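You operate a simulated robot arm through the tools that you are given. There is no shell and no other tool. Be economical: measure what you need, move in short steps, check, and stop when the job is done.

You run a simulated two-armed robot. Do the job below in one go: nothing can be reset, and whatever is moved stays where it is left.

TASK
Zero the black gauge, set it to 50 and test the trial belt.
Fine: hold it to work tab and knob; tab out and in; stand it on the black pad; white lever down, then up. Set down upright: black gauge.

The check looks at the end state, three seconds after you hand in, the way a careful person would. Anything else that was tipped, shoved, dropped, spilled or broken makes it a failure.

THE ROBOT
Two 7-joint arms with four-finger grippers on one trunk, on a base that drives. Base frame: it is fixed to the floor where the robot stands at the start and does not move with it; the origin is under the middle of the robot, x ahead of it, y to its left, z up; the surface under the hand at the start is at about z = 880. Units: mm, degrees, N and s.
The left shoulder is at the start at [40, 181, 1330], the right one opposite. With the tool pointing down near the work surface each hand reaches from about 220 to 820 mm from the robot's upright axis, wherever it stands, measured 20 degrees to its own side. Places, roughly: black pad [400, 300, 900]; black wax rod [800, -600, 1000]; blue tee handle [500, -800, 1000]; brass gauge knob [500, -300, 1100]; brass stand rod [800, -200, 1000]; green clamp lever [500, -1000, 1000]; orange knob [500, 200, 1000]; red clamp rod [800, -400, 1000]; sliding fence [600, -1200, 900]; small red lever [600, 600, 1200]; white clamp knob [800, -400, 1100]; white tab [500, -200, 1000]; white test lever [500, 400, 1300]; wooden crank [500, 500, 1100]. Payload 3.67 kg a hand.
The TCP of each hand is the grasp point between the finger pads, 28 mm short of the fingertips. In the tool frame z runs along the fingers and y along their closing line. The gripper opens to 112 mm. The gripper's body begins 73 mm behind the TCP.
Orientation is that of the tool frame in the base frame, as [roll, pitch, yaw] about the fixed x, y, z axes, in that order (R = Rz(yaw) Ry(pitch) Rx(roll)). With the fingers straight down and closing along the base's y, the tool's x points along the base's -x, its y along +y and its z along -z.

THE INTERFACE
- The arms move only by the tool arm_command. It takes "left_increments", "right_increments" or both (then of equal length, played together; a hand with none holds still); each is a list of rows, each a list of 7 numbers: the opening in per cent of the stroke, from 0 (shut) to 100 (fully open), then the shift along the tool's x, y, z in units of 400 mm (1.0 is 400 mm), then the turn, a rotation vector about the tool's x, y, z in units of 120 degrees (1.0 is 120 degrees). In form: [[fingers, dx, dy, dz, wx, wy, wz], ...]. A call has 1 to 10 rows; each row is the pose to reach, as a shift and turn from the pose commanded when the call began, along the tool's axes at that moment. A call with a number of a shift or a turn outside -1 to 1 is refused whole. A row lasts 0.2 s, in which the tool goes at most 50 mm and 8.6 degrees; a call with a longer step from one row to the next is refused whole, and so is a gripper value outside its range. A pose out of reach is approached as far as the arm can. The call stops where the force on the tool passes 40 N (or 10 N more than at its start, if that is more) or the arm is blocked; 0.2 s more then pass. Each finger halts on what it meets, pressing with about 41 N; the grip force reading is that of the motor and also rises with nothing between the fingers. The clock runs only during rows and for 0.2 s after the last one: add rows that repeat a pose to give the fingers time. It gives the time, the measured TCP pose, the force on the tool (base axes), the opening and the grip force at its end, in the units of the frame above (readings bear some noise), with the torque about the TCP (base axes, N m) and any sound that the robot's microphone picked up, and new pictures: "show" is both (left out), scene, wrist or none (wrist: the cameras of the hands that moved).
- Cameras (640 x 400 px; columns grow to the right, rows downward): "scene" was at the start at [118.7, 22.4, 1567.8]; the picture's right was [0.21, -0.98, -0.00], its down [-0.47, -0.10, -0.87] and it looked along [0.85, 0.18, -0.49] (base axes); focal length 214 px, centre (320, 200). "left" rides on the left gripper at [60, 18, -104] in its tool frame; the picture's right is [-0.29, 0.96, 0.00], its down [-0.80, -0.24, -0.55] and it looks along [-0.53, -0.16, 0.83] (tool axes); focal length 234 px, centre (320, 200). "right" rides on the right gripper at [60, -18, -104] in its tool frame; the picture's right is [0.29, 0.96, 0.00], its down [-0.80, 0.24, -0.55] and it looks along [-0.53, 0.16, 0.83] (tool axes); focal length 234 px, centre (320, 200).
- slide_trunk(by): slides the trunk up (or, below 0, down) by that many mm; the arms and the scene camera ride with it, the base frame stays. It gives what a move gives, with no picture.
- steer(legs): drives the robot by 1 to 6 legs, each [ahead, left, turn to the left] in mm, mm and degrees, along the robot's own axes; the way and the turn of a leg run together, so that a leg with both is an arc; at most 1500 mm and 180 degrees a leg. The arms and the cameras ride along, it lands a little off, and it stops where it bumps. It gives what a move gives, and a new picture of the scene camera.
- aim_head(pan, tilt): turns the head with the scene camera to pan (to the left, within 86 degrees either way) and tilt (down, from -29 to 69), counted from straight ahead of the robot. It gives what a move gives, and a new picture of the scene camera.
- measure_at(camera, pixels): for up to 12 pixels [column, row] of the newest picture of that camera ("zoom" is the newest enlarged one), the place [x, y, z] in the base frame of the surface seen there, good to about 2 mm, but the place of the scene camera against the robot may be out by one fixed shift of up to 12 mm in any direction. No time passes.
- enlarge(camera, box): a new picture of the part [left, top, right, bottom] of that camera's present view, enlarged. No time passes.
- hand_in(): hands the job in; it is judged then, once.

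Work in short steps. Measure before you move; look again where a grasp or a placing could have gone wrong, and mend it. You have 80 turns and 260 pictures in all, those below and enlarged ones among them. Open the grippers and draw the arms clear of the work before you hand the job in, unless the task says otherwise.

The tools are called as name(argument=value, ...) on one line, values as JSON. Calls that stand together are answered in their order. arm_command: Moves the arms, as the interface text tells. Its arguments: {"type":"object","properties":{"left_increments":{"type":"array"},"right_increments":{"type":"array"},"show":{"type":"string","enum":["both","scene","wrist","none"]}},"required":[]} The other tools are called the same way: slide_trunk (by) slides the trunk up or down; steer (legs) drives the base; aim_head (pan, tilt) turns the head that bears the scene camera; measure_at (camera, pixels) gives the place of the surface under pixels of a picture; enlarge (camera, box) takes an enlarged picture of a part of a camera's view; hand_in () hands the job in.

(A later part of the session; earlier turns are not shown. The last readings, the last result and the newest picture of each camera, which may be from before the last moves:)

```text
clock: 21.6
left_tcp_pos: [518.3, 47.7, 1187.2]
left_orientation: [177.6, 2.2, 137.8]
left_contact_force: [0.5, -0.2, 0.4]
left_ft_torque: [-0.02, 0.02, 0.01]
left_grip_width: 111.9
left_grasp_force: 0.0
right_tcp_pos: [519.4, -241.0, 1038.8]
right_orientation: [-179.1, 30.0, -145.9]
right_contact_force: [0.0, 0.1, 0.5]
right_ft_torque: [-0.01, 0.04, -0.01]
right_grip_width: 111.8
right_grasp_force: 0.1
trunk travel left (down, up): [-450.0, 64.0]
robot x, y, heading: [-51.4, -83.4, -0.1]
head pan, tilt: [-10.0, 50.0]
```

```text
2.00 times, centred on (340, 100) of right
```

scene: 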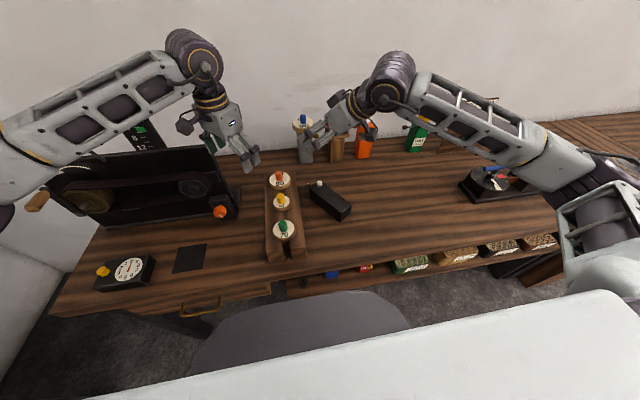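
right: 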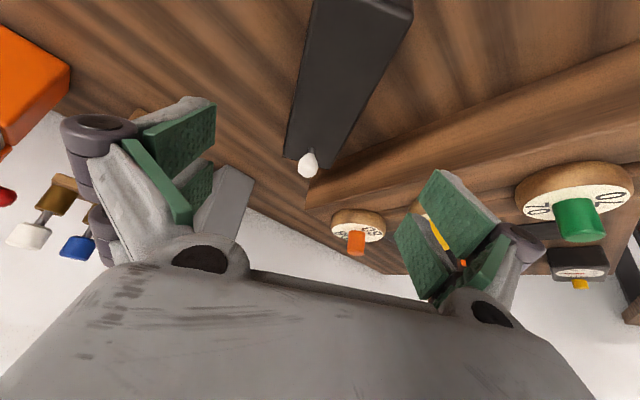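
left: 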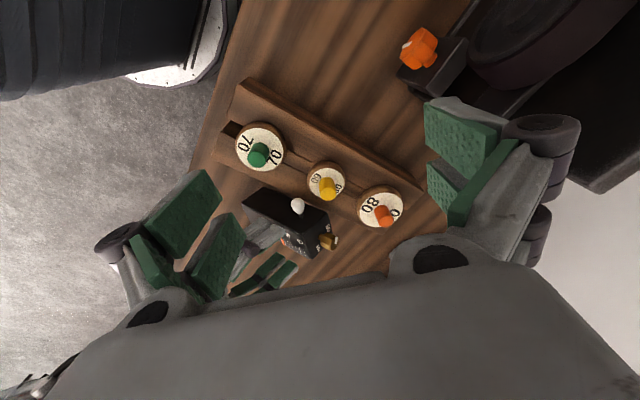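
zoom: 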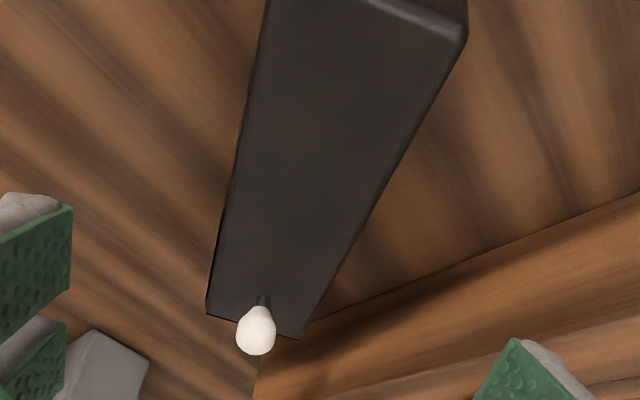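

Aligned within 2 mm of the gauge's centreline. Descend 122 mm straight down and close.

arm_command(right_increments=[[100, 0.05, -0.004, 0.088, 0, 0, 0], [100, 0.1, -0.004, 0.176, 0, 0, 0], [100, 0.13, -0.004, 0.23, 0, 0, 0], [100, 0.1525, -0.004, 0.264, 0, 0, 0], [60, 0.1525, -0.004, 0.264, 0, 0, 0], [0, 0.1525, -0.004, 0.264, 0, 0, 0], [0, 0.1525, -0.004, 0.264, 0, 0, 0], [0, 0.1525, -0.004, 0.264, 0, 0, 0]], show="both")

```text
clock: 23.4
left_tcp_pos: [517.9, 49.8, 1188.1]
left_orientation: [177.5, 2.3, 137.8]
left_contact_force: [-1.1, 0.2, 0.7]
left_ft_torque: [0.01, -0.01, 0.02]
left_grip_width: 111.9
left_grasp_force: 0.1
right_tcp_pos: [519.0, -244.0, 918.3]
right_orientation: [-179.2, 30.0, -145.7]
right_contact_force: [-2.2, 1.0, -0.6]
right_ft_torque: [0.36, -0.18, 0.25]
right_grip_width: 59.7
right_grasp_force: 41.0
trunk travel left (down, up): [-450.0, 64.0]
robot x, y, heading: [-53.3, -77.8, -0.1]
head pan, tilt: [-10.0, 50.0]
```

scene: 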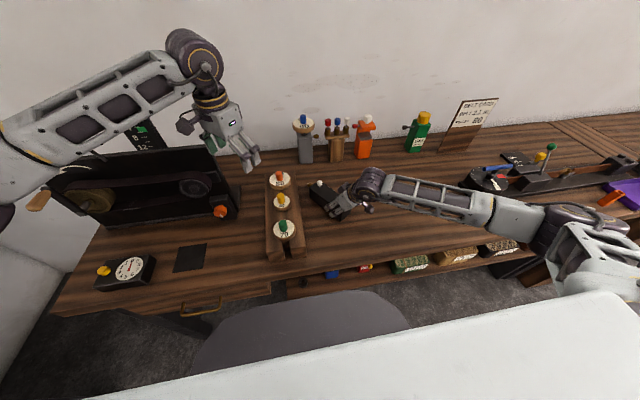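
right: 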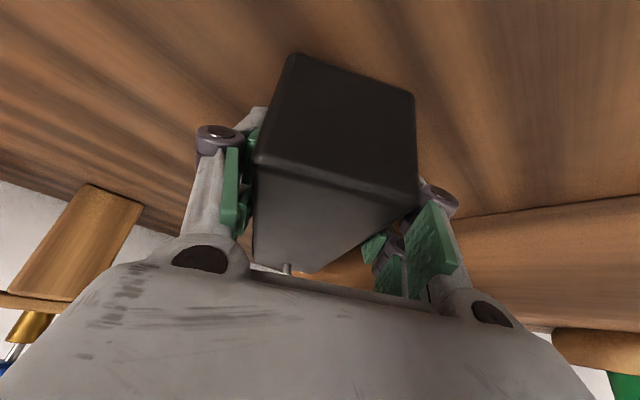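

Firm hold (59.7 mm). Now the left hand moves to hover over the tab at (589,−193), vertical, yaw ≈183.

arm_command(left_increments=[[80, -0.077, -0.047, 0.045, 0, 0, -0.054], [60, -0.154, -0.094, 0.09, 0, 0, -0.108], [50, -0.231, -0.141, 0.136, 0, 0, -0.162], [50, -0.308, -0.188, 0.181, 0, 0, -0.216], [50, -0.385, -0.235, 0.226, 0, 0, -0.27], [50, -0.462, -0.282, 0.272, 0, 0, -0.324], [50, -0.54, -0.33, 0.3175, 0, 0, -0.378]], show="both")

```text
clock: 25.0
left_tcp_pos: [595.9, -196.5, 1061.5]
left_orientation: [179.8, 3.4, -176.8]
left_contact_force: [0.3, -0.5, 0.1]
left_ft_torque: [-0.01, 0.01, 0.05]
left_grip_width: 56.0
left_grasp_force: 0.0
right_tcp_pos: [519.3, -243.4, 918.1]
right_orientation: [-179.3, 30.2, -145.9]
right_contact_force: [-0.4, 1.3, 0.5]
right_ft_torque: [-0.39, 0.37, -0.02]
right_grip_width: 59.9
right_grasp_force: 40.5
trunk travel left (down, up): [-450.0, 64.0]
robot x, y, heading: [-54.2, -81.3, 0.1]
head pan, tilt: [-10.0, 50.0]
```

scene: 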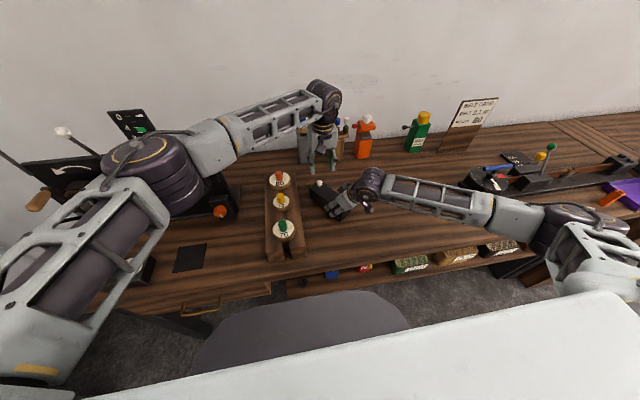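
left: 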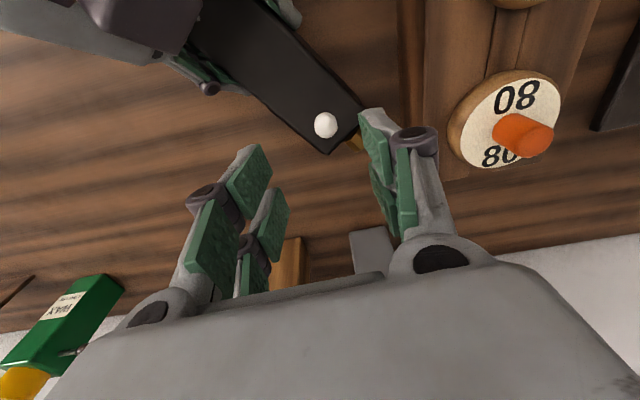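

measure_at(camera="left", pixels=[[325, 118], [325, 125], [325, 134], [317, 126], [334, 126], [300, 100], [340, 145], [352, 140], [520, 130]])

enlarge(camera="left", box=[260, 60, 420, 180])

```text
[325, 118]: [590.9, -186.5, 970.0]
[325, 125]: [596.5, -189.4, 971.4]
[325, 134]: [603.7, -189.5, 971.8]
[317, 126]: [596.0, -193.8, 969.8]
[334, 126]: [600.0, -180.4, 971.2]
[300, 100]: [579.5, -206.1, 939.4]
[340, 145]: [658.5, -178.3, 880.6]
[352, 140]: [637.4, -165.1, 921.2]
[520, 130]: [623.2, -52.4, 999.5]
```

```text
3.33 times, centred on (340, 120) of left
```

zoom: 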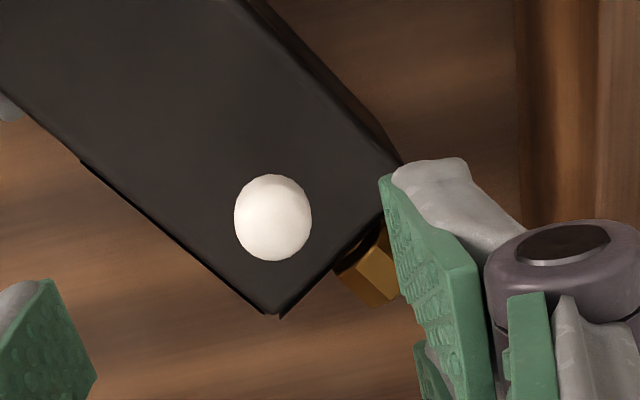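

Bulb centre ≈(597,−188), top z 972. Descend to TCP z≈968 and close.

arm_command(left_increments=[[50, 0.004, 0.021, 0.09, 0, 0, 0], [50, 0.008, 0.021, 0.17, 0, 0, 0], [50, 0.01, 0.021, 0.234, 0, 0, 0], [20, 0.01, 0.021, 0.234, 0, 0, 0], [0, 0.01, 0.021, 0.234, 0, 0, 0], [0, 0.01, 0.021, 0.234, 0, 0, 0]], show="wrist")

```text
clock: 26.4
left_tcp_pos: [597.9, -189.1, 970.3]
left_orientation: [-180.0, 3.4, -177.1]
left_contact_force: [0.3, -8.9, 0.4]
left_ft_torque: [-0.19, 0.05, -0.12]
left_grip_width: 15.8
left_grasp_force: 41.0
right_tcp_pos: [518.6, -242.5, 918.1]
right_orientation: [-179.3, 30.1, -145.7]
right_contact_force: [-0.4, 8.2, 0.4]
right_ft_torque: [-0.66, 0.23, 0.8]
right_grip_width: 59.9
right_grasp_force: 41.3
trunk travel left (down, up): [-450.0, 64.0]
robot x, y, heading: [-54.8, -78.8, -0.2]
head pan, tilt: [-10.0, 50.0]
```

left: 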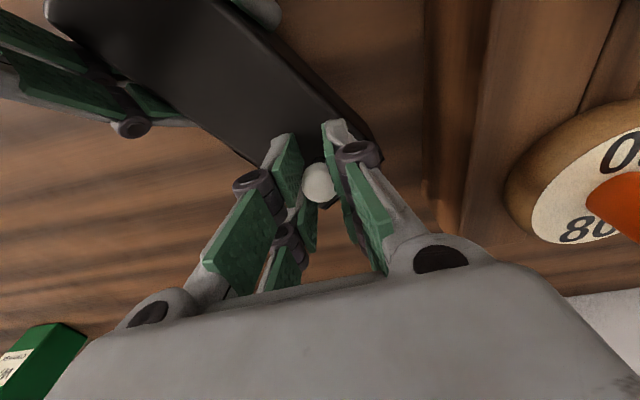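

Bulb gripped (15.8 mm). Pull the tab straight up gently, up to 24 mm.

arm_command(left_increments=[[0, 0, 0, -0.01, 0, 0, 0], [0, 0, 0, -0.02, 0, 0, 0], [0, 0, 0, -0.03, 0, 0, 0], [0, 0, 0, -0.04, 0, 0, 0], [0, 0, 0, -0.05, 0, 0, 0], [0, 0, 0, -0.06, 0, 0, 0]], show="both")

```text
clock: 27.8
left_tcp_pos: [597.9, -186.5, 993.8]
left_orientation: [180.0, 3.4, -177.0]
left_contact_force: [9.2, -23.3, -10.1]
left_ft_torque: [-0.57, -0.86, 0.0]
left_grip_width: 15.5
left_grasp_force: 41.5
right_tcp_pos: [519.7, -241.6, 918.8]
right_orientation: [-179.3, 30.3, -145.6]
right_contact_force: [-9.1, 21.9, 11.2]
right_ft_torque: [-0.39, -0.83, 2.33]
right_grip_width: 59.9
right_grasp_force: 41.2
trunk travel left (down, up): [-450.0, 64.0]
robot x, y, heading: [-48.4, -77.4, -0.0]
head pan, tilt: [-10.0, 50.0]
```

scene: 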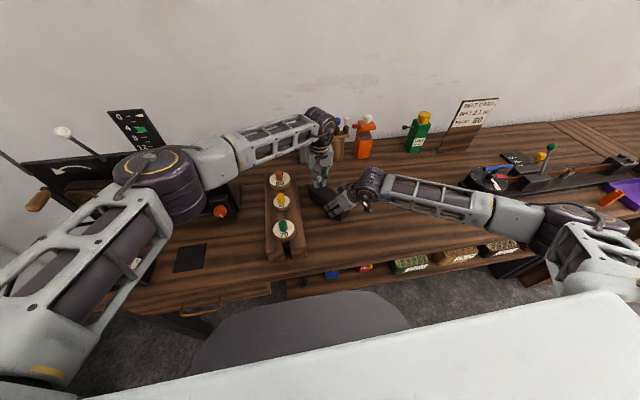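
left: 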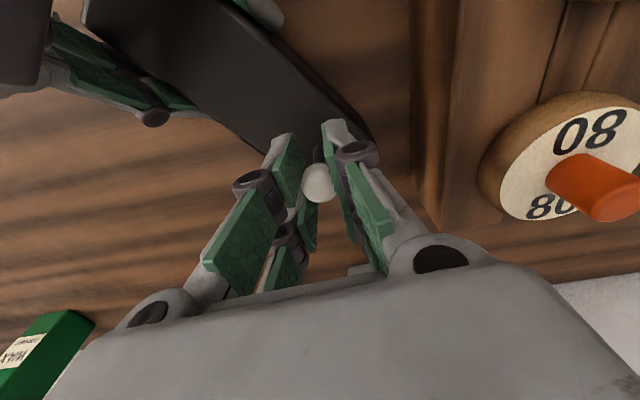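

enlarge(camera="left", box=[240, 100, 400, 220])

enlarge(camera="scene", box=[290, 150, 362, 222])

```text
3.33 times, centred on (320, 160) of left
```

zoom: 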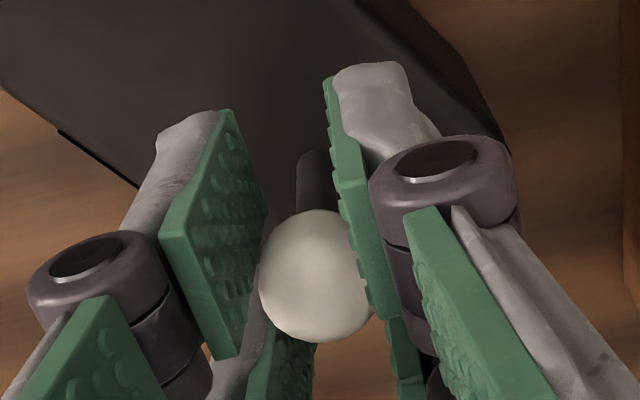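

```text
5.56 times, centred on (326, 186) of scene
```

zoom: 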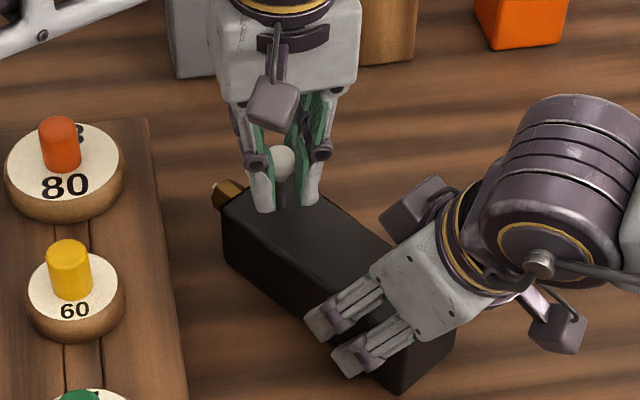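

The tab is out with its stem visible. I'll pull slightly more to find the stop, watching the force.

arm_command(left_increments=[[0, 0, 0, -0.007, 0, 0, 0], [0, 0, 0, -0.014, 0, 0, 0]], show="none")

```text
clock: 28.4
left_tcp_pos: [594.7, -185.4, 997.9]
left_orientation: [179.9, 3.3, -176.9]
left_contact_force: [4.1, -19.5, -25.5]
left_ft_torque: [-0.41, -0.7, -0.08]
left_grip_width: 15.9
left_grasp_force: 40.9
right_tcp_pos: [520.1, -241.7, 921.6]
right_orientation: [-179.3, 30.4, -145.7]
right_contact_force: [-3.6, 20.0, 21.0]
right_ft_torque: [0.17, -1.42, 1.82]
right_grip_width: 60.8
right_grasp_force: 40.5
trunk travel left (down, up): [-450.0, 64.0]
robot x, y, heading: [-52.9, -81.4, -0.1]
head pan, tilt: [-10.0, 50.0]
```

Force rose to 25 N: at the out stop. Now push the tab back in.

arm_command(left_increments=[[0, 0, 0, 0.014, 0, 0, 0], [0, 0, 0, 0.028, 0, 0, 0], [0, 0, 0, 0.042, 0, 0, 0], [0, 0, 0, 0.056, 0, 0, 0], [0, 0, 0, 0.066, 0, 0, 0], [0, 0, 0, 0.076, 0, 0, 0], [0, 0, 0, 0.08, 0, 0, 0]], show="both")

```text
clock: 30.0
left_tcp_pos: [596.8, -186.6, 969.5]
left_orientation: [-179.9, 3.4, -176.9]
left_contact_force: [-9.2, -24.5, 27.0]
left_ft_torque: [-0.61, 0.98, -0.27]
left_grip_width: 15.8
left_grasp_force: 41.0
right_tcp_pos: [518.6, -243.6, 918.0]
right_orientation: [-179.3, 30.1, -145.8]
right_contact_force: [16.8, 26.4, -10.1]
right_ft_torque: [-0.19, -0.22, 1.23]
right_grip_width: 60.3
right_grasp_force: 40.7
trunk travel left (down, up): [-450.0, 64.0]
robot x, y, heading: [-53.0, -81.2, 0.1]
head pan, tilt: [-10.0, 50.0]
```

scene: 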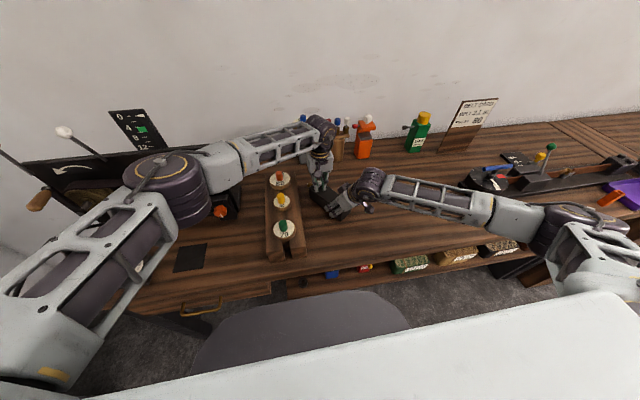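
left: 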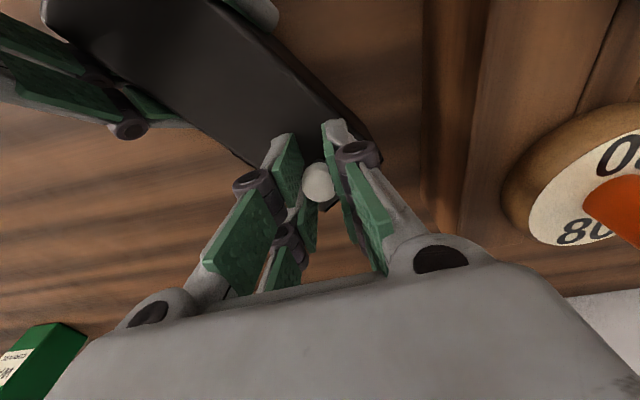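

Tab pushed fully in (27 N at the stop). Release and withdraw the left hand upward.

arm_command(left_increments=[[40, 0, 0, -0.005, 0, 0, 0], [50, 0, 0, -0.01, 0, 0, 0], [50, 0, 0, -0.1, 0, 0, 0], [50, 0, 0, -0.2, 0, 0, 0], [50, 0, 0.08, -0.29, 0, 0, 0], [50, 0, 0.18, -0.34, 0, 0, 0], [50, 0, 0.28, -0.38, 0, 0, 0]], show="scene")

enlarge(camera="scene", box=[290, 150, 362, 222])

```text
clock: 31.6
left_tcp_pos: [584.3, -71.9, 1118.1]
left_orientation: [179.9, 3.4, -177.0]
left_contact_force: [0.2, -0.1, -0.6]
left_ft_torque: [0.0, 0.01, 0.02]
left_grip_width: 56.0
left_grasp_force: 0.1
right_tcp_pos: [519.0, -242.7, 917.0]
right_orientation: [-179.2, 30.0, -145.9]
right_contact_force: [-0.4, -0.9, -0.3]
right_ft_torque: [0.06, -0.45, -0.17]
right_grip_width: 59.9
right_grasp_force: 41.5
trunk travel left (down, up): [-450.0, 64.0]
robot x, y, heading: [-50.2, -77.0, 0.1]
head pan, tilt: [-10.0, 50.0]
```

scene: 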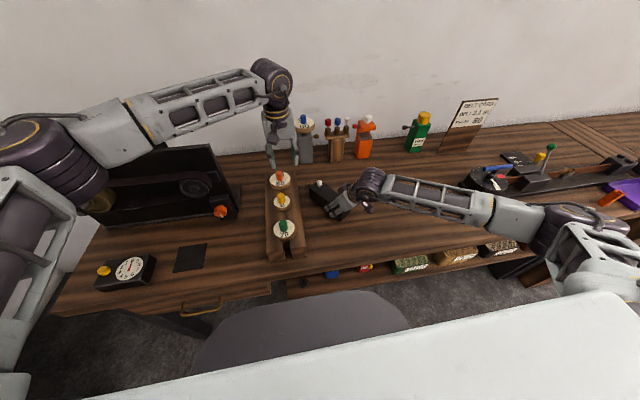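

```text
5.56 times, centred on (326, 186) of scene
```

zoom: 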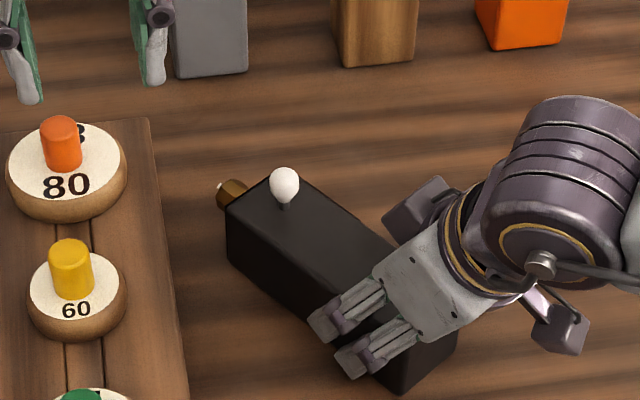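

Tab is in. Now I re-grip at the gauge's middle with the hand near vertical so I can stand it up without it pivoting: open, slide 33 mm along its axis while turning to −4° lean.

arm_command(right_increments=[[60, 0, 0, 0, 0, 0, 0], [100, 0, 0, 0, 0, 0, 0], [100, -0.014, 0, 0.008, 0, 0.058, 0], [100, -0.028, 0, 0.016, 0, 0.116, 0], [100, -0.042, 0, 0.025, 0, 0.174, 0], [100, -0.057, 0, 0.033, 0, 0.232, 0], [100, -0.0715, 0, 0.041, 0, 0.285, 0]], show="both")

enlarge(camera="scene", box=[290, 150, 362, 222])

```text
clock: 33.2
left_tcp_pos: [585.4, -73.1, 1117.3]
left_orientation: [179.9, 3.2, -176.7]
left_contact_force: [0.0, 1.1, 0.4]
left_ft_torque: [-0.01, 0.04, -0.01]
left_grip_width: 56.1
left_grasp_force: 0.1
right_tcp_pos: [548.3, -223.8, 918.7]
right_orientation: [-179.3, -4.3, -146.3]
right_contact_force: [-0.4, 0.7, -1.0]
right_ft_torque: [0.01, 0.01, -0.02]
right_grip_width: 112.2
right_grasp_force: 0.1
trunk travel left (down, up): [-450.0, 64.0]
robot x, y, heading: [-52.9, -82.9, 0.1]
head pan, tilt: [-10.0, 50.0]
```

scene: 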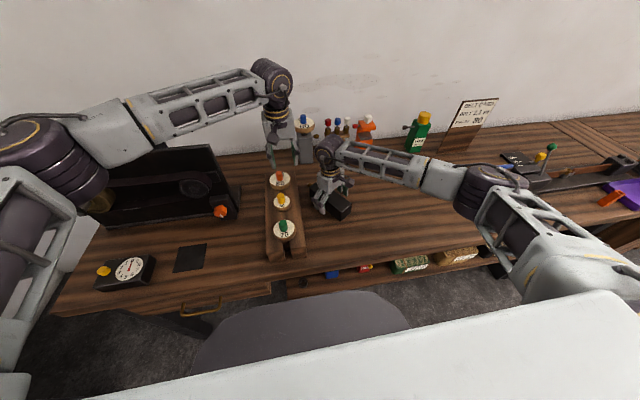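
right: 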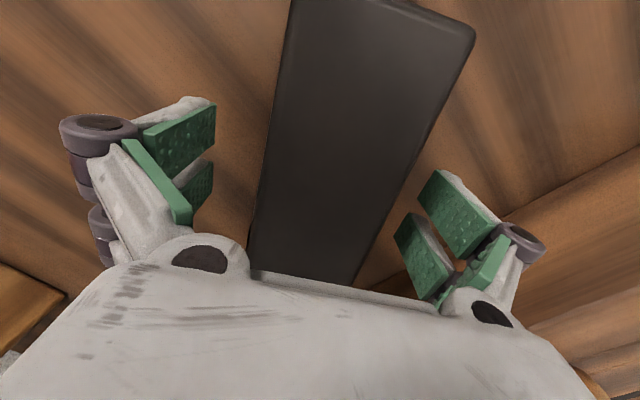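

```text
5.56 times, centred on (326, 186) of scene
```

zoom: 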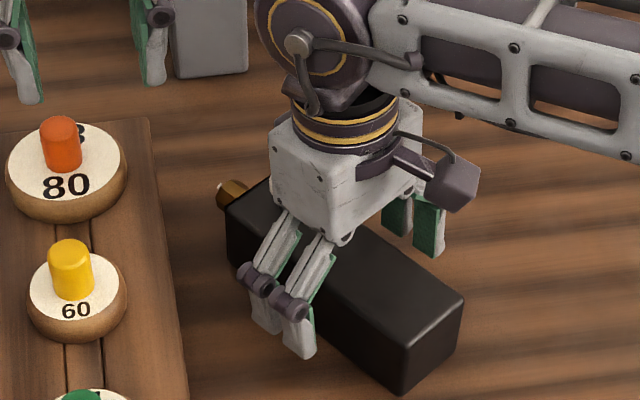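

Straddling the middle cleanly. Close, then lift slowly 60 mm and check the grip.

arm_command(right_increments=[[60, 0, 0, 0, 0, 0, 0], [0, 0, 0, 0, 0, 0, 0], [0, 0, 0, 0, 0, 0, 0], [0, 0, 0, 0, 0, 0, 0], [0, 0, 0, -0.03, 0, 0, 0], [0, 0, 0, -0.07, 0, 0, 0], [0, 0, 0, -0.11, 0, 0, 0], [0, 0, 0, -0.15, 0, 0, 0]], left_increments=[[50, 0, 0.02, 0, 0, 0, 0], [50, 0, 0.04, 0, 0, 0, 0], [50, 0, 0.06, 0, 0, 0, 0], [50, 0, 0.08, 0, 0, 0, 0], [50, 0, 0.1, 0, 0, 0, 0], [50, 0, 0.12, 0, 0, 0, 0], [50, 0, 0.14, 0, 0, 0, 0], [50, 0, 0.16, 0, 0, 0, 0]], show="both")

```text
clock: 35.0
left_tcp_pos: [581.3, -10.6, 1118.3]
left_orientation: [179.9, 3.3, -177.1]
left_contact_force: [-0.3, -0.4, -0.4]
left_ft_torque: [0.02, -0.01, -0.03]
left_grip_width: 55.9
left_grasp_force: 0.0
right_tcp_pos: [551.1, -222.6, 978.6]
right_orientation: [-179.2, -4.3, -146.3]
right_contact_force: [0.2, -0.9, -4.9]
right_ft_torque: [-0.01, 0.09, -0.03]
right_grip_width: 59.7
right_grasp_force: 41.1
trunk travel left (down, up): [-450.0, 64.0]
robot x, y, heading: [-52.5, -80.5, 0.0]
head pan, tilt: [-10.0, 50.0]
```

scene: 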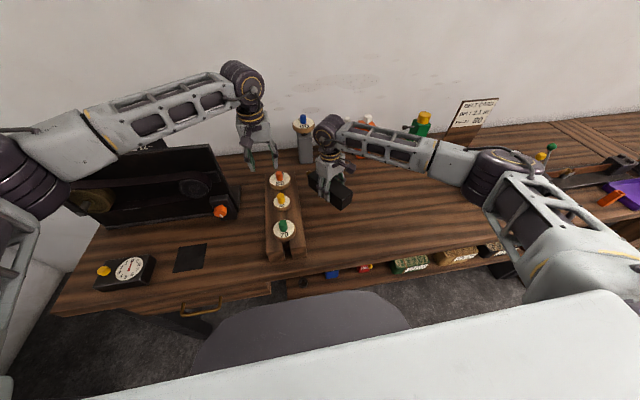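
right: 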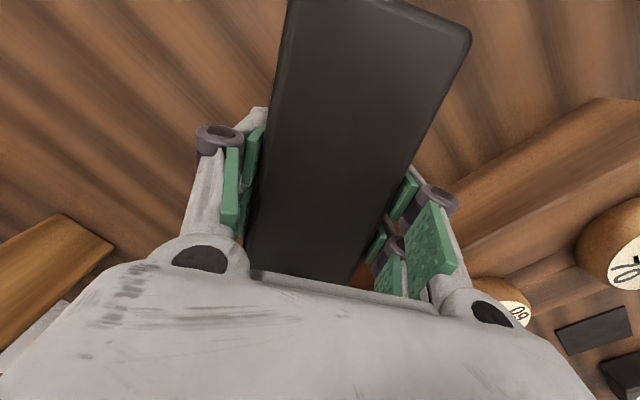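
left: 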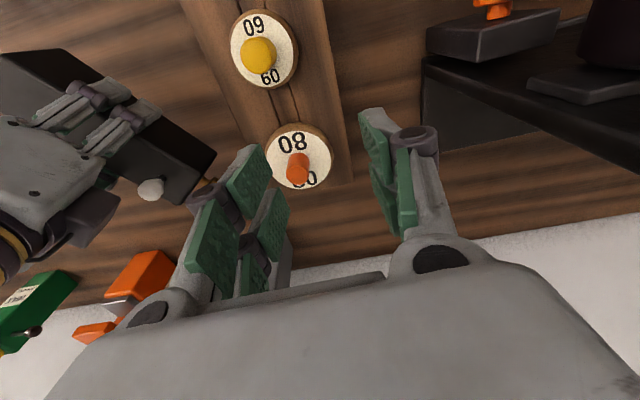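

Level and firm (59.7 mm, 41 N). Now lift 80 mm more while slowly pitching the gauge top-up (50° this call).

arm_command(right_increments=[[0, 0, 0, -0.04, 0, 0, 0], [0, 0, 0, -0.09, 0, -0.02, 0], [0, 0.01, 0, -0.14, 0, -0.06, 0], [0, 0.02, 0, -0.18, 0, -0.11, 0], [0, 0.03, 0, -0.2, 0, -0.16, 0], [0, 0.04, 0, -0.2, 0, -0.21, 0], [0, 0.05, 0, -0.2, 0, -0.26, 0], [0, 0.06, 0, -0.2, 0, -0.31, 0], [0, 0.07, 0, -0.2, 0, -0.36, 0], [0, 0.08, 0, -0.2, 0, -0.41, 0]], show="scene")

```text
clock: 37.2
left_tcp_pos: [579.0, -10.4, 1119.3]
left_orientation: [179.9, 3.4, -177.0]
left_contact_force: [0.0, 0.6, 1.2]
left_ft_torque: [-0.01, 0.04, -0.02]
left_grip_width: 55.6
left_grasp_force: 0.0
right_tcp_pos: [528.4, -238.0, 1061.1]
right_orientation: [-179.1, 45.1, -145.5]
right_contact_force: [1.2, -0.5, -4.5]
right_ft_torque: [-0.04, 0.04, -0.01]
right_grip_width: 59.7
right_grasp_force: 40.7
trunk travel left (down, up): [-450.0, 64.0]
robot x, y, heading: [-51.8, -79.3, 0.0]
head pan, tilt: [-10.0, 50.0]
```

scene: 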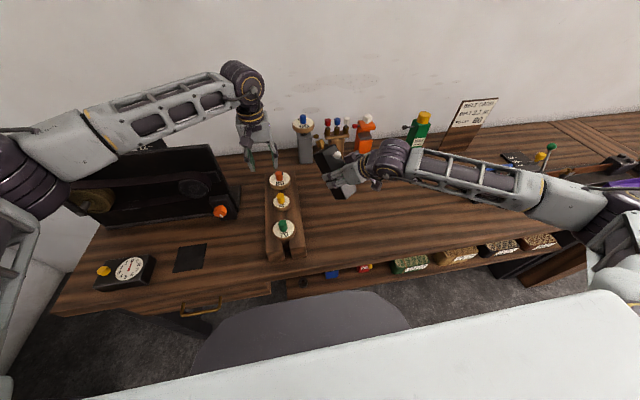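

Holding well. Continue the remaining 40.6° to upright.

arm_command(right_increments=[[0, 0, 0, 0, 0, -0.03, 0], [0, 0, 0, 0, 0, -0.08, 0], [0, 0, 0, 0, 0, -0.13, 0], [0, 0, 0, 0, 0, -0.18, 0], [0, 0, 0, 0, 0, -0.23, 0], [0, 0, 0, 0, 0, -0.28, 0], [0, 0, 0, 0, 0, -0.32, 0], [0, 0, 0, 0, 0, -0.338, 0]], show="both")

enlarge(camera="scene", box=[290, 110, 410, 220])

```text
clock: 39.0
left_tcp_pos: [580.9, -10.5, 1119.5]
left_orientation: [179.9, 3.3, -176.8]
left_contact_force: [0.3, 0.1, 0.1]
left_ft_torque: [-0.04, 0.06, -0.01]
left_grip_width: 55.9
left_grasp_force: 0.1
right_tcp_pos: [530.0, -237.1, 1059.6]
right_orientation: [-170.8, 85.5, -137.1]
right_contact_force: [-0.4, 0.1, -4.9]
right_ft_torque: [0.01, 0.02, -0.03]
right_grip_width: 59.8
right_grasp_force: 40.7
trunk travel left (down, up): [-450.0, 64.0]
robot x, y, heading: [-55.8, -79.4, 0.3]
head pan, tilt: [-10.0, 50.0]
```

scene: 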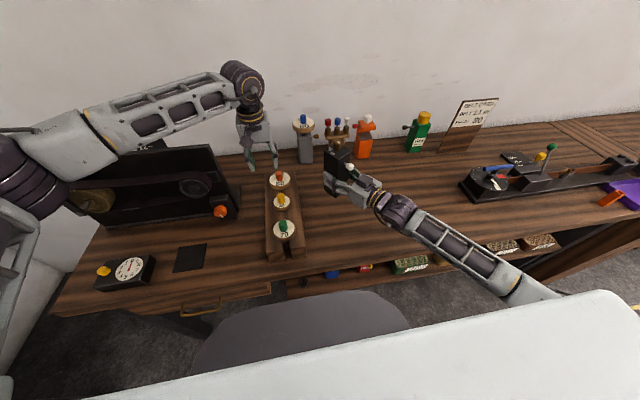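
right: 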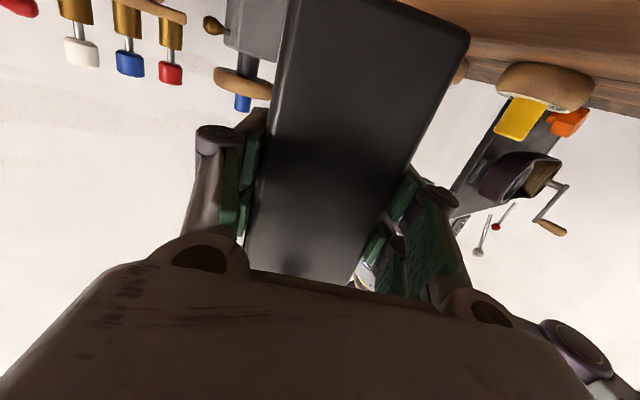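

```text
3.64 times, centred on (350, 165) of scene
```

zoom: 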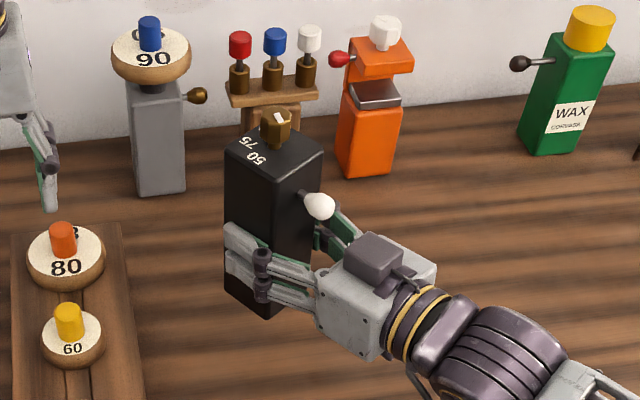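

The gauge is upright in the grip. Lower it to the table gently, watching contact force.

arm_command(right_increments=[[0, 0.05, 0, 0.004, 0, 0, 0], [0, 0.11, 0, 0.009, 0, 0, 0], [0, 0.17, 0, 0.013, 0, 0, 0], [0, 0.21, 0, 0.016, 0, 0, 0], [0, 0.23, 0, 0.018, 0, 0, 0], [0, 0.237, 0, 0.0185, 0, 0, 0], [0, 0.243, 0, 0.019, 0, 0, 0]], show="scene")

enlarge(camera="scene", box=[290, 110, 410, 220])

```text
clock: 40.6
left_tcp_pos: [580.7, -9.2, 1119.5]
left_orientation: [179.9, 3.2, -176.9]
left_contact_force: [0.2, 0.0, -0.3]
left_ft_torque: [0.0, 0.0, -0.01]
left_grip_width: 56.1
left_grasp_force: 0.1
right_tcp_pos: [530.2, -238.8, 961.8]
right_orientation: [-171.4, 85.5, -137.7]
right_contact_force: [-1.1, 0.0, -4.4]
right_ft_torque: [-0.05, 0.03, -0.01]
right_grip_width: 59.7
right_grasp_force: 40.7
trunk travel left (down, up): [-450.0, 64.0]
robot x, y, heading: [-53.0, -79.3, 0.1]
head pan, tilt: [-10.0, 50.0]
```

scene: 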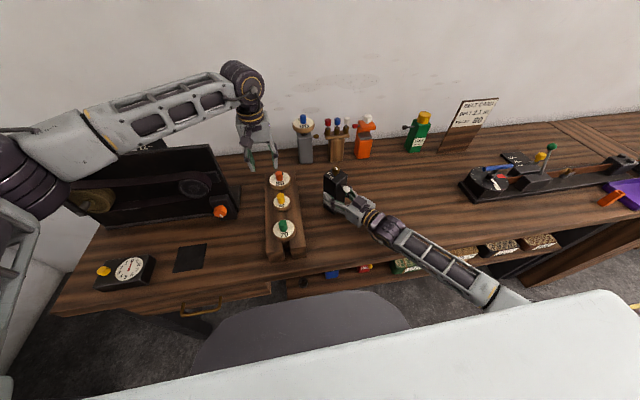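

```text
3.64 times, centred on (350, 165) of scene
```

zoom: 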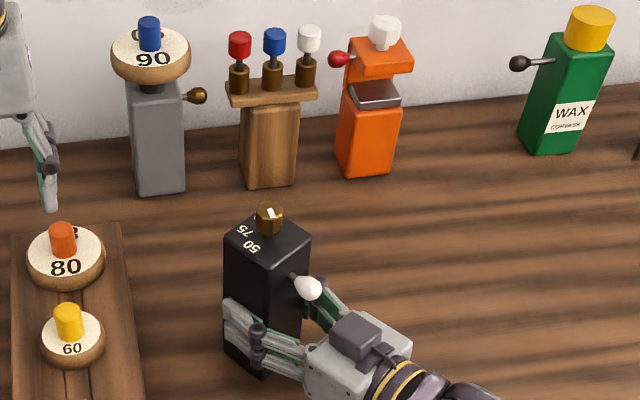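

Not yet touching (still −4.4 N weight). Creep down further in 2 mm steps.

arm_command(right_increments=[[0, 0.005, 0, 0, 0, 0, 0], [0, 0.01, 0, 0.001, 0, 0, 0], [0, 0.015, 0, 0.001, 0, 0, 0]], show="none")

enlarge(camera="scene", box=[324, 160, 364, 200])

```text
clock: 41.4
left_tcp_pos: [580.8, -9.5, 1119.2]
left_orientation: [179.9, 3.3, -176.8]
left_contact_force: [-0.9, 0.3, 0.9]
left_ft_torque: [-0.01, 0.0, -0.01]
left_grip_width: 56.0
left_grasp_force: 0.0
right_tcp_pos: [529.9, -237.3, 958.4]
right_orientation: [-171.1, 85.6, -137.3]
right_contact_force: [-1.4, -1.1, -1.1]
right_ft_torque: [-0.37, 0.38, -0.03]
right_grip_width: 59.7
right_grasp_force: 40.9
trunk travel left (down, up): [-450.0, 64.0]
robot x, y, heading: [-50.7, -80.9, 0.2]
head pan, tilt: [-10.0, 50.0]
```

```text
10.00 times, centred on (344, 180) of scene
```

zoom: 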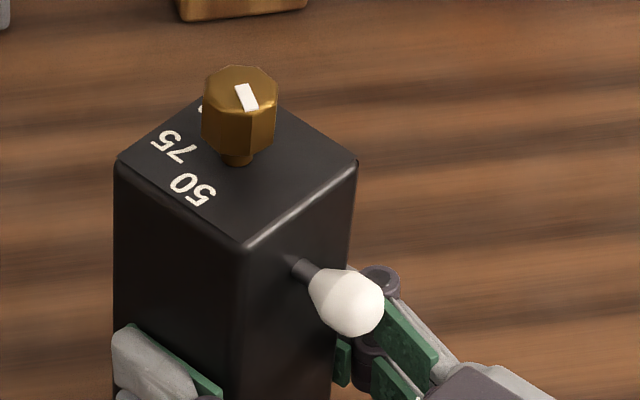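

It's resting on the table (weight mostly off). The mark on the knob is about 60° from "50"; I need a clockwise turn. I'll move the left hand over the knob and look from its camera.

measure_at(camera="zoom", pixels=[[240, 92], [241, 88], [251, 106], [118, 162], [247, 246], [355, 166], [192, 190], [168, 147], [345, 300], [205, 85], [276, 85]])

```text
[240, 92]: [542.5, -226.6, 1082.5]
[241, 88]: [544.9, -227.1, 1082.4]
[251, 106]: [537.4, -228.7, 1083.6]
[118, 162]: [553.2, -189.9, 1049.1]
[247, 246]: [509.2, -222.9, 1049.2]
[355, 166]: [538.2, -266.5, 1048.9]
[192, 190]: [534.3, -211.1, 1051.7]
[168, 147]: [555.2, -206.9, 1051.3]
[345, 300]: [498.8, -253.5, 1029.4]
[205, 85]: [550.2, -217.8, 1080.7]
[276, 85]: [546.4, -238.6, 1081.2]
```

Knob centre (corrected) ≈(534,−237), top z≈1081; mark angle ≈191°, "50" at ≈124°. Hover left hand above.

arm_command(left_increments=[[50, 0.02, -0.09, -0.07, 0, 0.01, -0.02], [50, 0.05, -0.19, -0.1, 0, 0.02, -0.04], [50, 0.075, -0.29, -0.1, 0, 0.0275, -0.04], [50, 0.1, -0.39, -0.09, 0, 0.0275, -0.04], [50, 0.125, -0.48, -0.08, 0, 0.0275, -0.04], [50, 0.147, -0.56, -0.0775, 0, 0.0275, -0.04]], show="both")

enlarge(camera="left", box=[240, 60, 400, 220])

```text
clock: 42.8
left_tcp_pos: [530.8, -237.6, 1146.7]
left_orientation: [-180.0, 0.0, -172.1]
left_contact_force: [0.2, 0.3, 0.0]
left_ft_torque: [0.06, 0.01, 0.0]
left_grip_width: 56.1
left_grasp_force: 0.1
right_tcp_pos: [529.6, -237.7, 958.6]
right_orientation: [-171.4, 85.6, -137.8]
right_contact_force: [1.6, 2.8, 6.2]
right_ft_torque: [-0.7, 0.93, -0.08]
right_grip_width: 59.9
right_grasp_force: 41.5
trunk travel left (down, up): [-450.0, 64.0]
robot x, y, heading: [-54.8, -82.4, -0.1]
head pan, tilt: [-10.0, 50.0]
```

scene: 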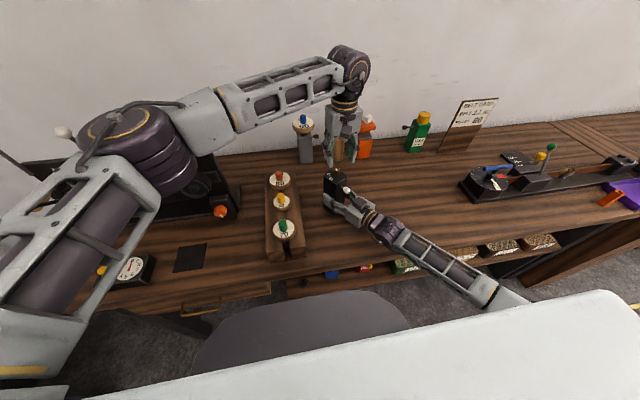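
left: 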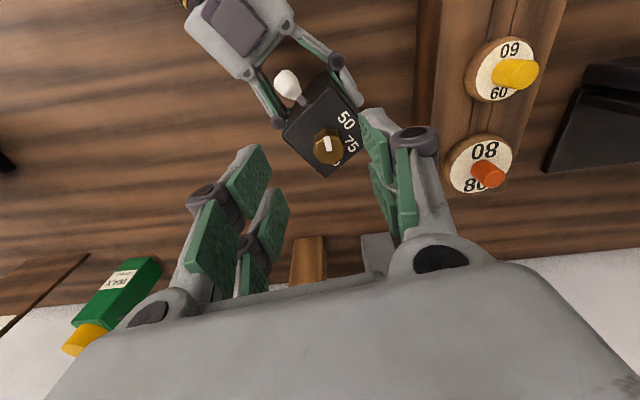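

```text
2.50 times, centred on (320, 140) of left
```

zoom: 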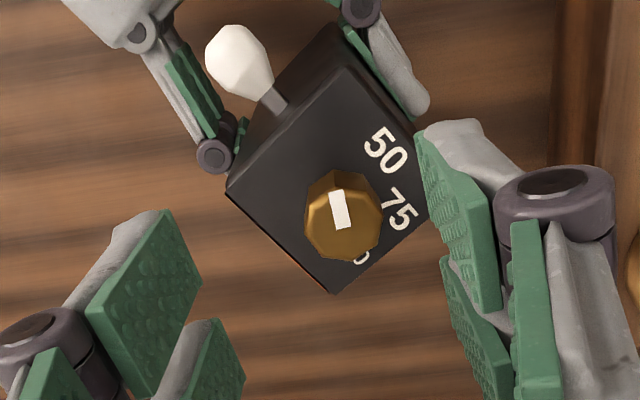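

measure_at(camera="zoom", pixels=[[336, 193], [345, 226], [306, 215], [381, 225], [345, 258], [385, 150], [398, 207], [346, 70], [229, 192], [332, 290], [418, 130], [238, 58]])

```text
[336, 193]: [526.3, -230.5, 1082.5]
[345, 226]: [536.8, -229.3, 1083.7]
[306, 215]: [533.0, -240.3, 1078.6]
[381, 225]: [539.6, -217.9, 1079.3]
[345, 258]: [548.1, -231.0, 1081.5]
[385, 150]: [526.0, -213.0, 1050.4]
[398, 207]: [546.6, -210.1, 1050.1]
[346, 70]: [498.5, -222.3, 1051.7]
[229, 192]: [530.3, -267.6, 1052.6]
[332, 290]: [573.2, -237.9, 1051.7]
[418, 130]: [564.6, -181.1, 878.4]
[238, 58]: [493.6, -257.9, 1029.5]
```

Knob centre (536.5,−229.5); mark at 186.5°, "50" at ≈124°: 62° clockwise. Descend and grip the knob.

arm_command(left_increments=[[50, -0.008, 0.009, 0.06, 0, 0, 0], [50, -0.016, 0.018, 0.12, 0, 0, 0], [50, -0.016, 0.018, 0.159, 0, 0, 0], [25, -0.016, 0.018, 0.159, 0, 0, 0], [0, -0.016, 0.018, 0.159, 0, 0, 0], [0, -0.016, 0.018, 0.159, 0, 0, 0]], show="wrist")

```text
clock: 44.2
left_tcp_pos: [536.8, -230.7, 1084.7]
left_orientation: [-179.9, 0.0, -172.3]
left_contact_force: [0.8, -10.6, -0.3]
left_ft_torque: [-0.38, -0.09, 0.15]
left_grip_width: 20.7
left_grasp_force: 41.3
right_tcp_pos: [529.8, -236.8, 958.2]
right_orientation: [-170.0, 85.6, -136.2]
right_contact_force: [3.0, 7.9, 10.1]
right_ft_torque: [-2.24, 0.73, 0.52]
right_grip_width: 59.9
right_grasp_force: 41.0
trunk travel left (down, up): [-450.0, 64.0]
robot x, y, heading: [-52.1, -79.7, 0.2]
head pan, tilt: [-10.0, 50.0]
```

left: 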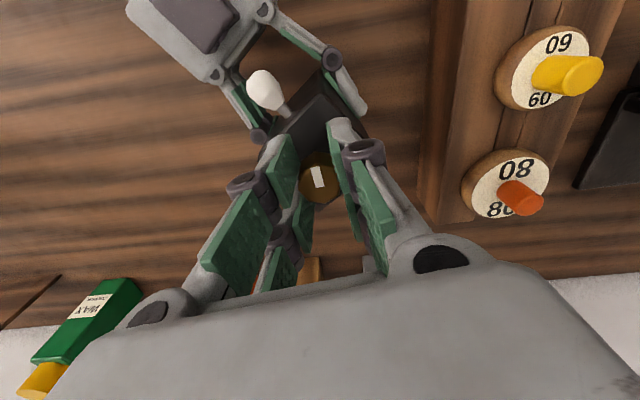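

Knob gripped (20.7 mm). Turn 62° clockwise in steps.

arm_command(left_increments=[[0, 0, 0, 0, 0, 0, 0.06], [0, 0, 0, 0, 0, 0, 0.12], [0, 0, 0, 0, 0, 0, 0.18], [0, 0, 0, 0, 0, 0, 0.24], [0, 0, 0, 0, 0, 0, 0.3], [0, 0, 0, 0, 0, 0, 0.36], [0, 0, 0, 0, 0, 0, 0.42], [0, 0, 0, 0, 0, 0, 0.475], [0, 0, 0, 0, 0, 0, 0.517], [0, 0, 0, 0, 0, 0, 0.517]], show="both")

enlarge(camera="left", box=[240, 60, 400, 220])

```text
clock: 46.4
left_tcp_pos: [535.3, -228.9, 1082.9]
left_orientation: [-180.0, 0.1, 125.7]
left_contact_force: [1.4, -22.7, 6.7]
left_ft_torque: [-0.61, 0.09, 0.06]
left_grip_width: 20.4
left_grasp_force: 40.8
right_tcp_pos: [528.6, -237.3, 958.0]
right_orientation: [-170.0, 85.6, -136.3]
right_contact_force: [7.1, 18.3, 11.4]
right_ft_torque: [-4.64, 1.31, 1.18]
right_grip_width: 59.8
right_grasp_force: 40.8
trunk travel left (down, up): [-450.0, 64.0]
robot x, y, heading: [-55.7, -78.6, 0.1]
head pan, tilt: [-10.0, 50.0]
```

scene: 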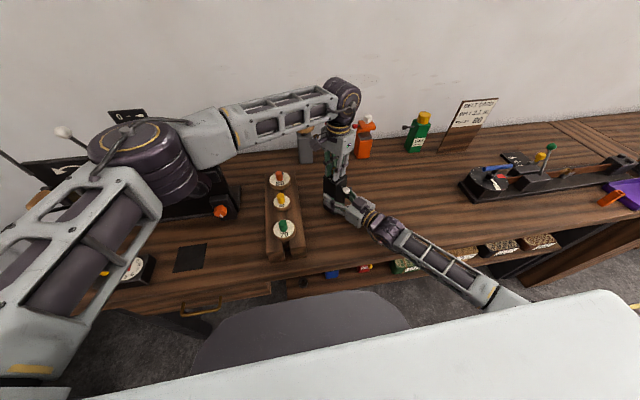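
left: 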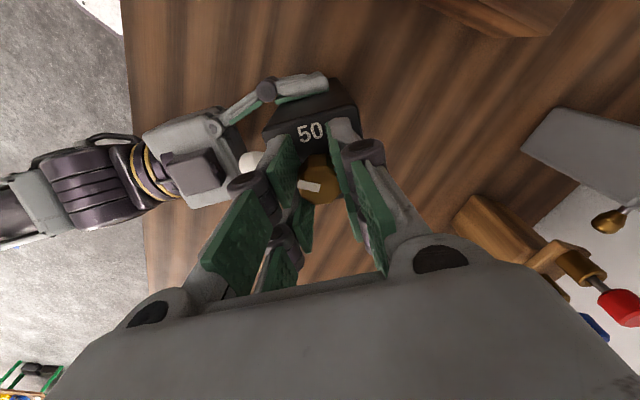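

```text
2.50 times, centred on (320, 140) of left
```

zoom: 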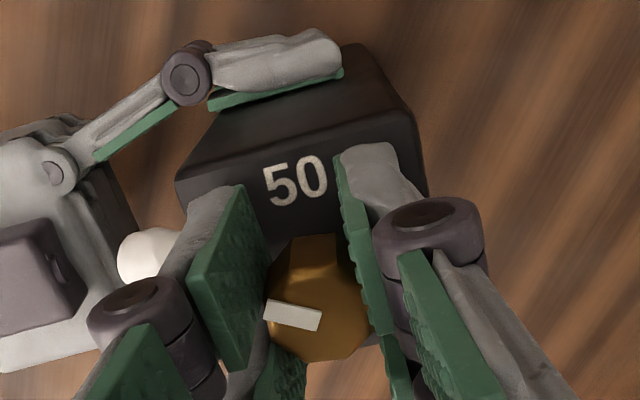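

The mark seems to have stayed toward the tab — the fingers may have slipped. Measuring the mark's angle now.

measure_at(camera="zoom", pixels=[[268, 310], [316, 322], [292, 316], [295, 182], [350, 275], [335, 350], [178, 182], [418, 125]])

```text
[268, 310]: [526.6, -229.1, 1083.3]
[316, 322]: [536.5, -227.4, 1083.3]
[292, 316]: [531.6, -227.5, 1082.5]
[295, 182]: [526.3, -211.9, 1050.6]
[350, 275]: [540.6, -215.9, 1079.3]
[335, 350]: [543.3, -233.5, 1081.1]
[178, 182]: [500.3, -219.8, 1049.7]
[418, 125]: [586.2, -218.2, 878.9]
```

The knob hasn't turned (≈188°): the pads slid round it. I'll open, rotate back, re-grip, and turn much more slowly while checking torque.

arm_command(left_increments=[[40, 0, 0, 0, 0, 0, 0], [50, 0, 0, 0, 0, 0, -0.06], [50, 0, 0, 0, 0, 0, -0.13], [50, 0, 0, 0, 0, 0, -0.2], [50, 0, 0, 0, 0, 0, -0.27], [50, 0, 0, 0, 0, 0, -0.34], [50, 0, 0, 0, 0, 0, -0.41], [50, 0, 0, 0, 0, 0, -0.48], [50, 0, 0, 0, 0, 0, -0.53], [50, 0, 0, 0, 0, 0, -0.53]], show="none")

enlarge(camera="left", box=[260, 100, 380, 220])

```text
clock: 48.6
left_tcp_pos: [536.2, -228.0, 1082.5]
left_orientation: [-179.8, 0.1, -170.5]
left_contact_force: [0.9, -1.3, 0.2]
left_ft_torque: [-0.02, 0.01, 0.01]
left_grip_width: 55.9
left_grasp_force: 0.1
right_tcp_pos: [529.9, -237.5, 957.7]
right_orientation: [-170.5, 85.6, -136.9]
right_contact_force: [2.8, 0.8, 12.5]
right_ft_torque: [-1.38, 1.37, 0.16]
right_grip_width: 59.7
right_grasp_force: 40.8
trunk travel left (down, up): [-450.0, 64.0]
robot x, y, heading: [-53.7, -78.2, 0.2]
head pan, tilt: [-10.0, 50.0]
```

```text
3.33 times, centred on (320, 160) of left
```

zoom: 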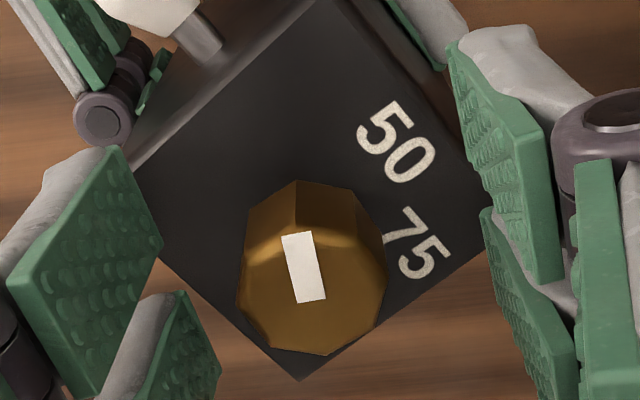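

Re-grip and turn slowly (2.4° per row) for 24°.

arm_command(left_increments=[[20, 0, 0, 0, 0, 0, 0], [0, 0, 0, 0, 0, 0, 0], [0, 0, 0, 0, 0, 0, 0], [0, 0, 0, 0, 0, 0, 0.02], [0, 0, 0, 0, 0, 0, 0.04], [0, 0, 0, 0, 0, 0, 0.06], [0, 0, 0, 0, 0, 0, 0.08], [0, 0, 0, 0, 0, 0, 0.1], [0, 0, 0, 0, 0, 0, 0.12], [0, 0, 0, 0, 0, 0, 0.14]], show="none")

enlarge(camera="left", box=[260, 100, 380, 220])

```text
clock: 50.8
left_tcp_pos: [536.4, -229.0, 1083.5]
left_orientation: [-179.9, 0.2, 172.6]
left_contact_force: [6.4, -20.0, 0.2]
left_ft_torque: [-0.71, -0.25, 0.33]
left_grip_width: 20.4
left_grasp_force: 41.3
right_tcp_pos: [529.6, -237.8, 958.6]
right_orientation: [-170.4, 85.6, -136.7]
right_contact_force: [-3.4, 15.7, 15.1]
right_ft_torque: [-3.87, 0.84, 0.77]
right_grip_width: 59.7
right_grasp_force: 40.9
trunk travel left (down, up): [-450.0, 64.0]
robot x, y, heading: [-55.1, -80.0, 0.2]
head pan, tilt: [-10.0, 50.0]
```

```text
3.33 times, centred on (320, 160) of left
```

zoom: 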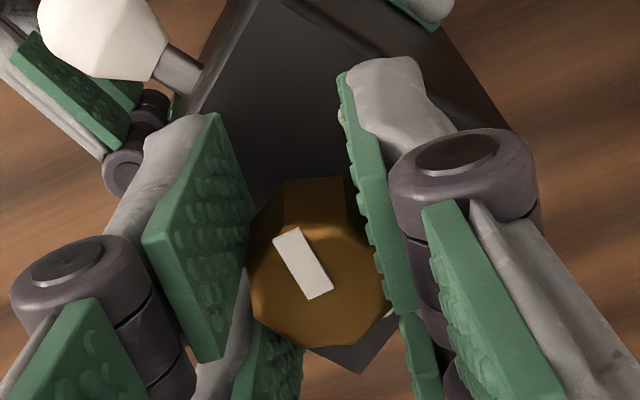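

measure_at(camera="zoom", pixels=[[284, 234], [318, 296], [303, 264]])

arm_command(left_increments=[[0, 0, 0, 0, 0, 0, -0.03], [0, 0, 0, 0, 0, 0, -0.06], [0, 0, 0, 0, 0, 0, -0.09], [0, 0, 0, 0, 0, 0, -0.12]], show="none")

enlarge(camera="left", box=[260, 100, 380, 220])

```text
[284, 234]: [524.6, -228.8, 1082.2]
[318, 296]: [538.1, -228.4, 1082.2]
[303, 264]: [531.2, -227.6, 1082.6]
```

```text
clock: 51.8
left_tcp_pos: [536.9, -229.4, 1083.9]
left_orientation: [-179.9, 0.0, -172.9]
left_contact_force: [6.4, -21.7, -0.2]
left_ft_torque: [-0.95, 0.63, -0.03]
left_grip_width: 20.0
left_grasp_force: 40.6
right_tcp_pos: [528.6, -236.6, 959.2]
right_orientation: [-170.5, 85.6, -136.8]
right_contact_force: [-2.2, 18.2, 11.9]
right_ft_torque: [-3.54, 0.12, 0.83]
right_grip_width: 60.1
right_grasp_force: 41.1
trunk travel left (down, up): [-450.0, 64.0]
robot x, y, heading: [-54.8, -79.5, -0.0]
head pan, tilt: [-10.0, 50.0]
```

```text
3.33 times, centred on (320, 160) of left
```

zoom: 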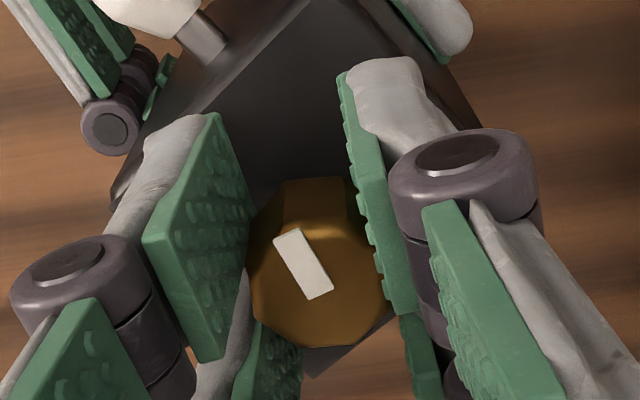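

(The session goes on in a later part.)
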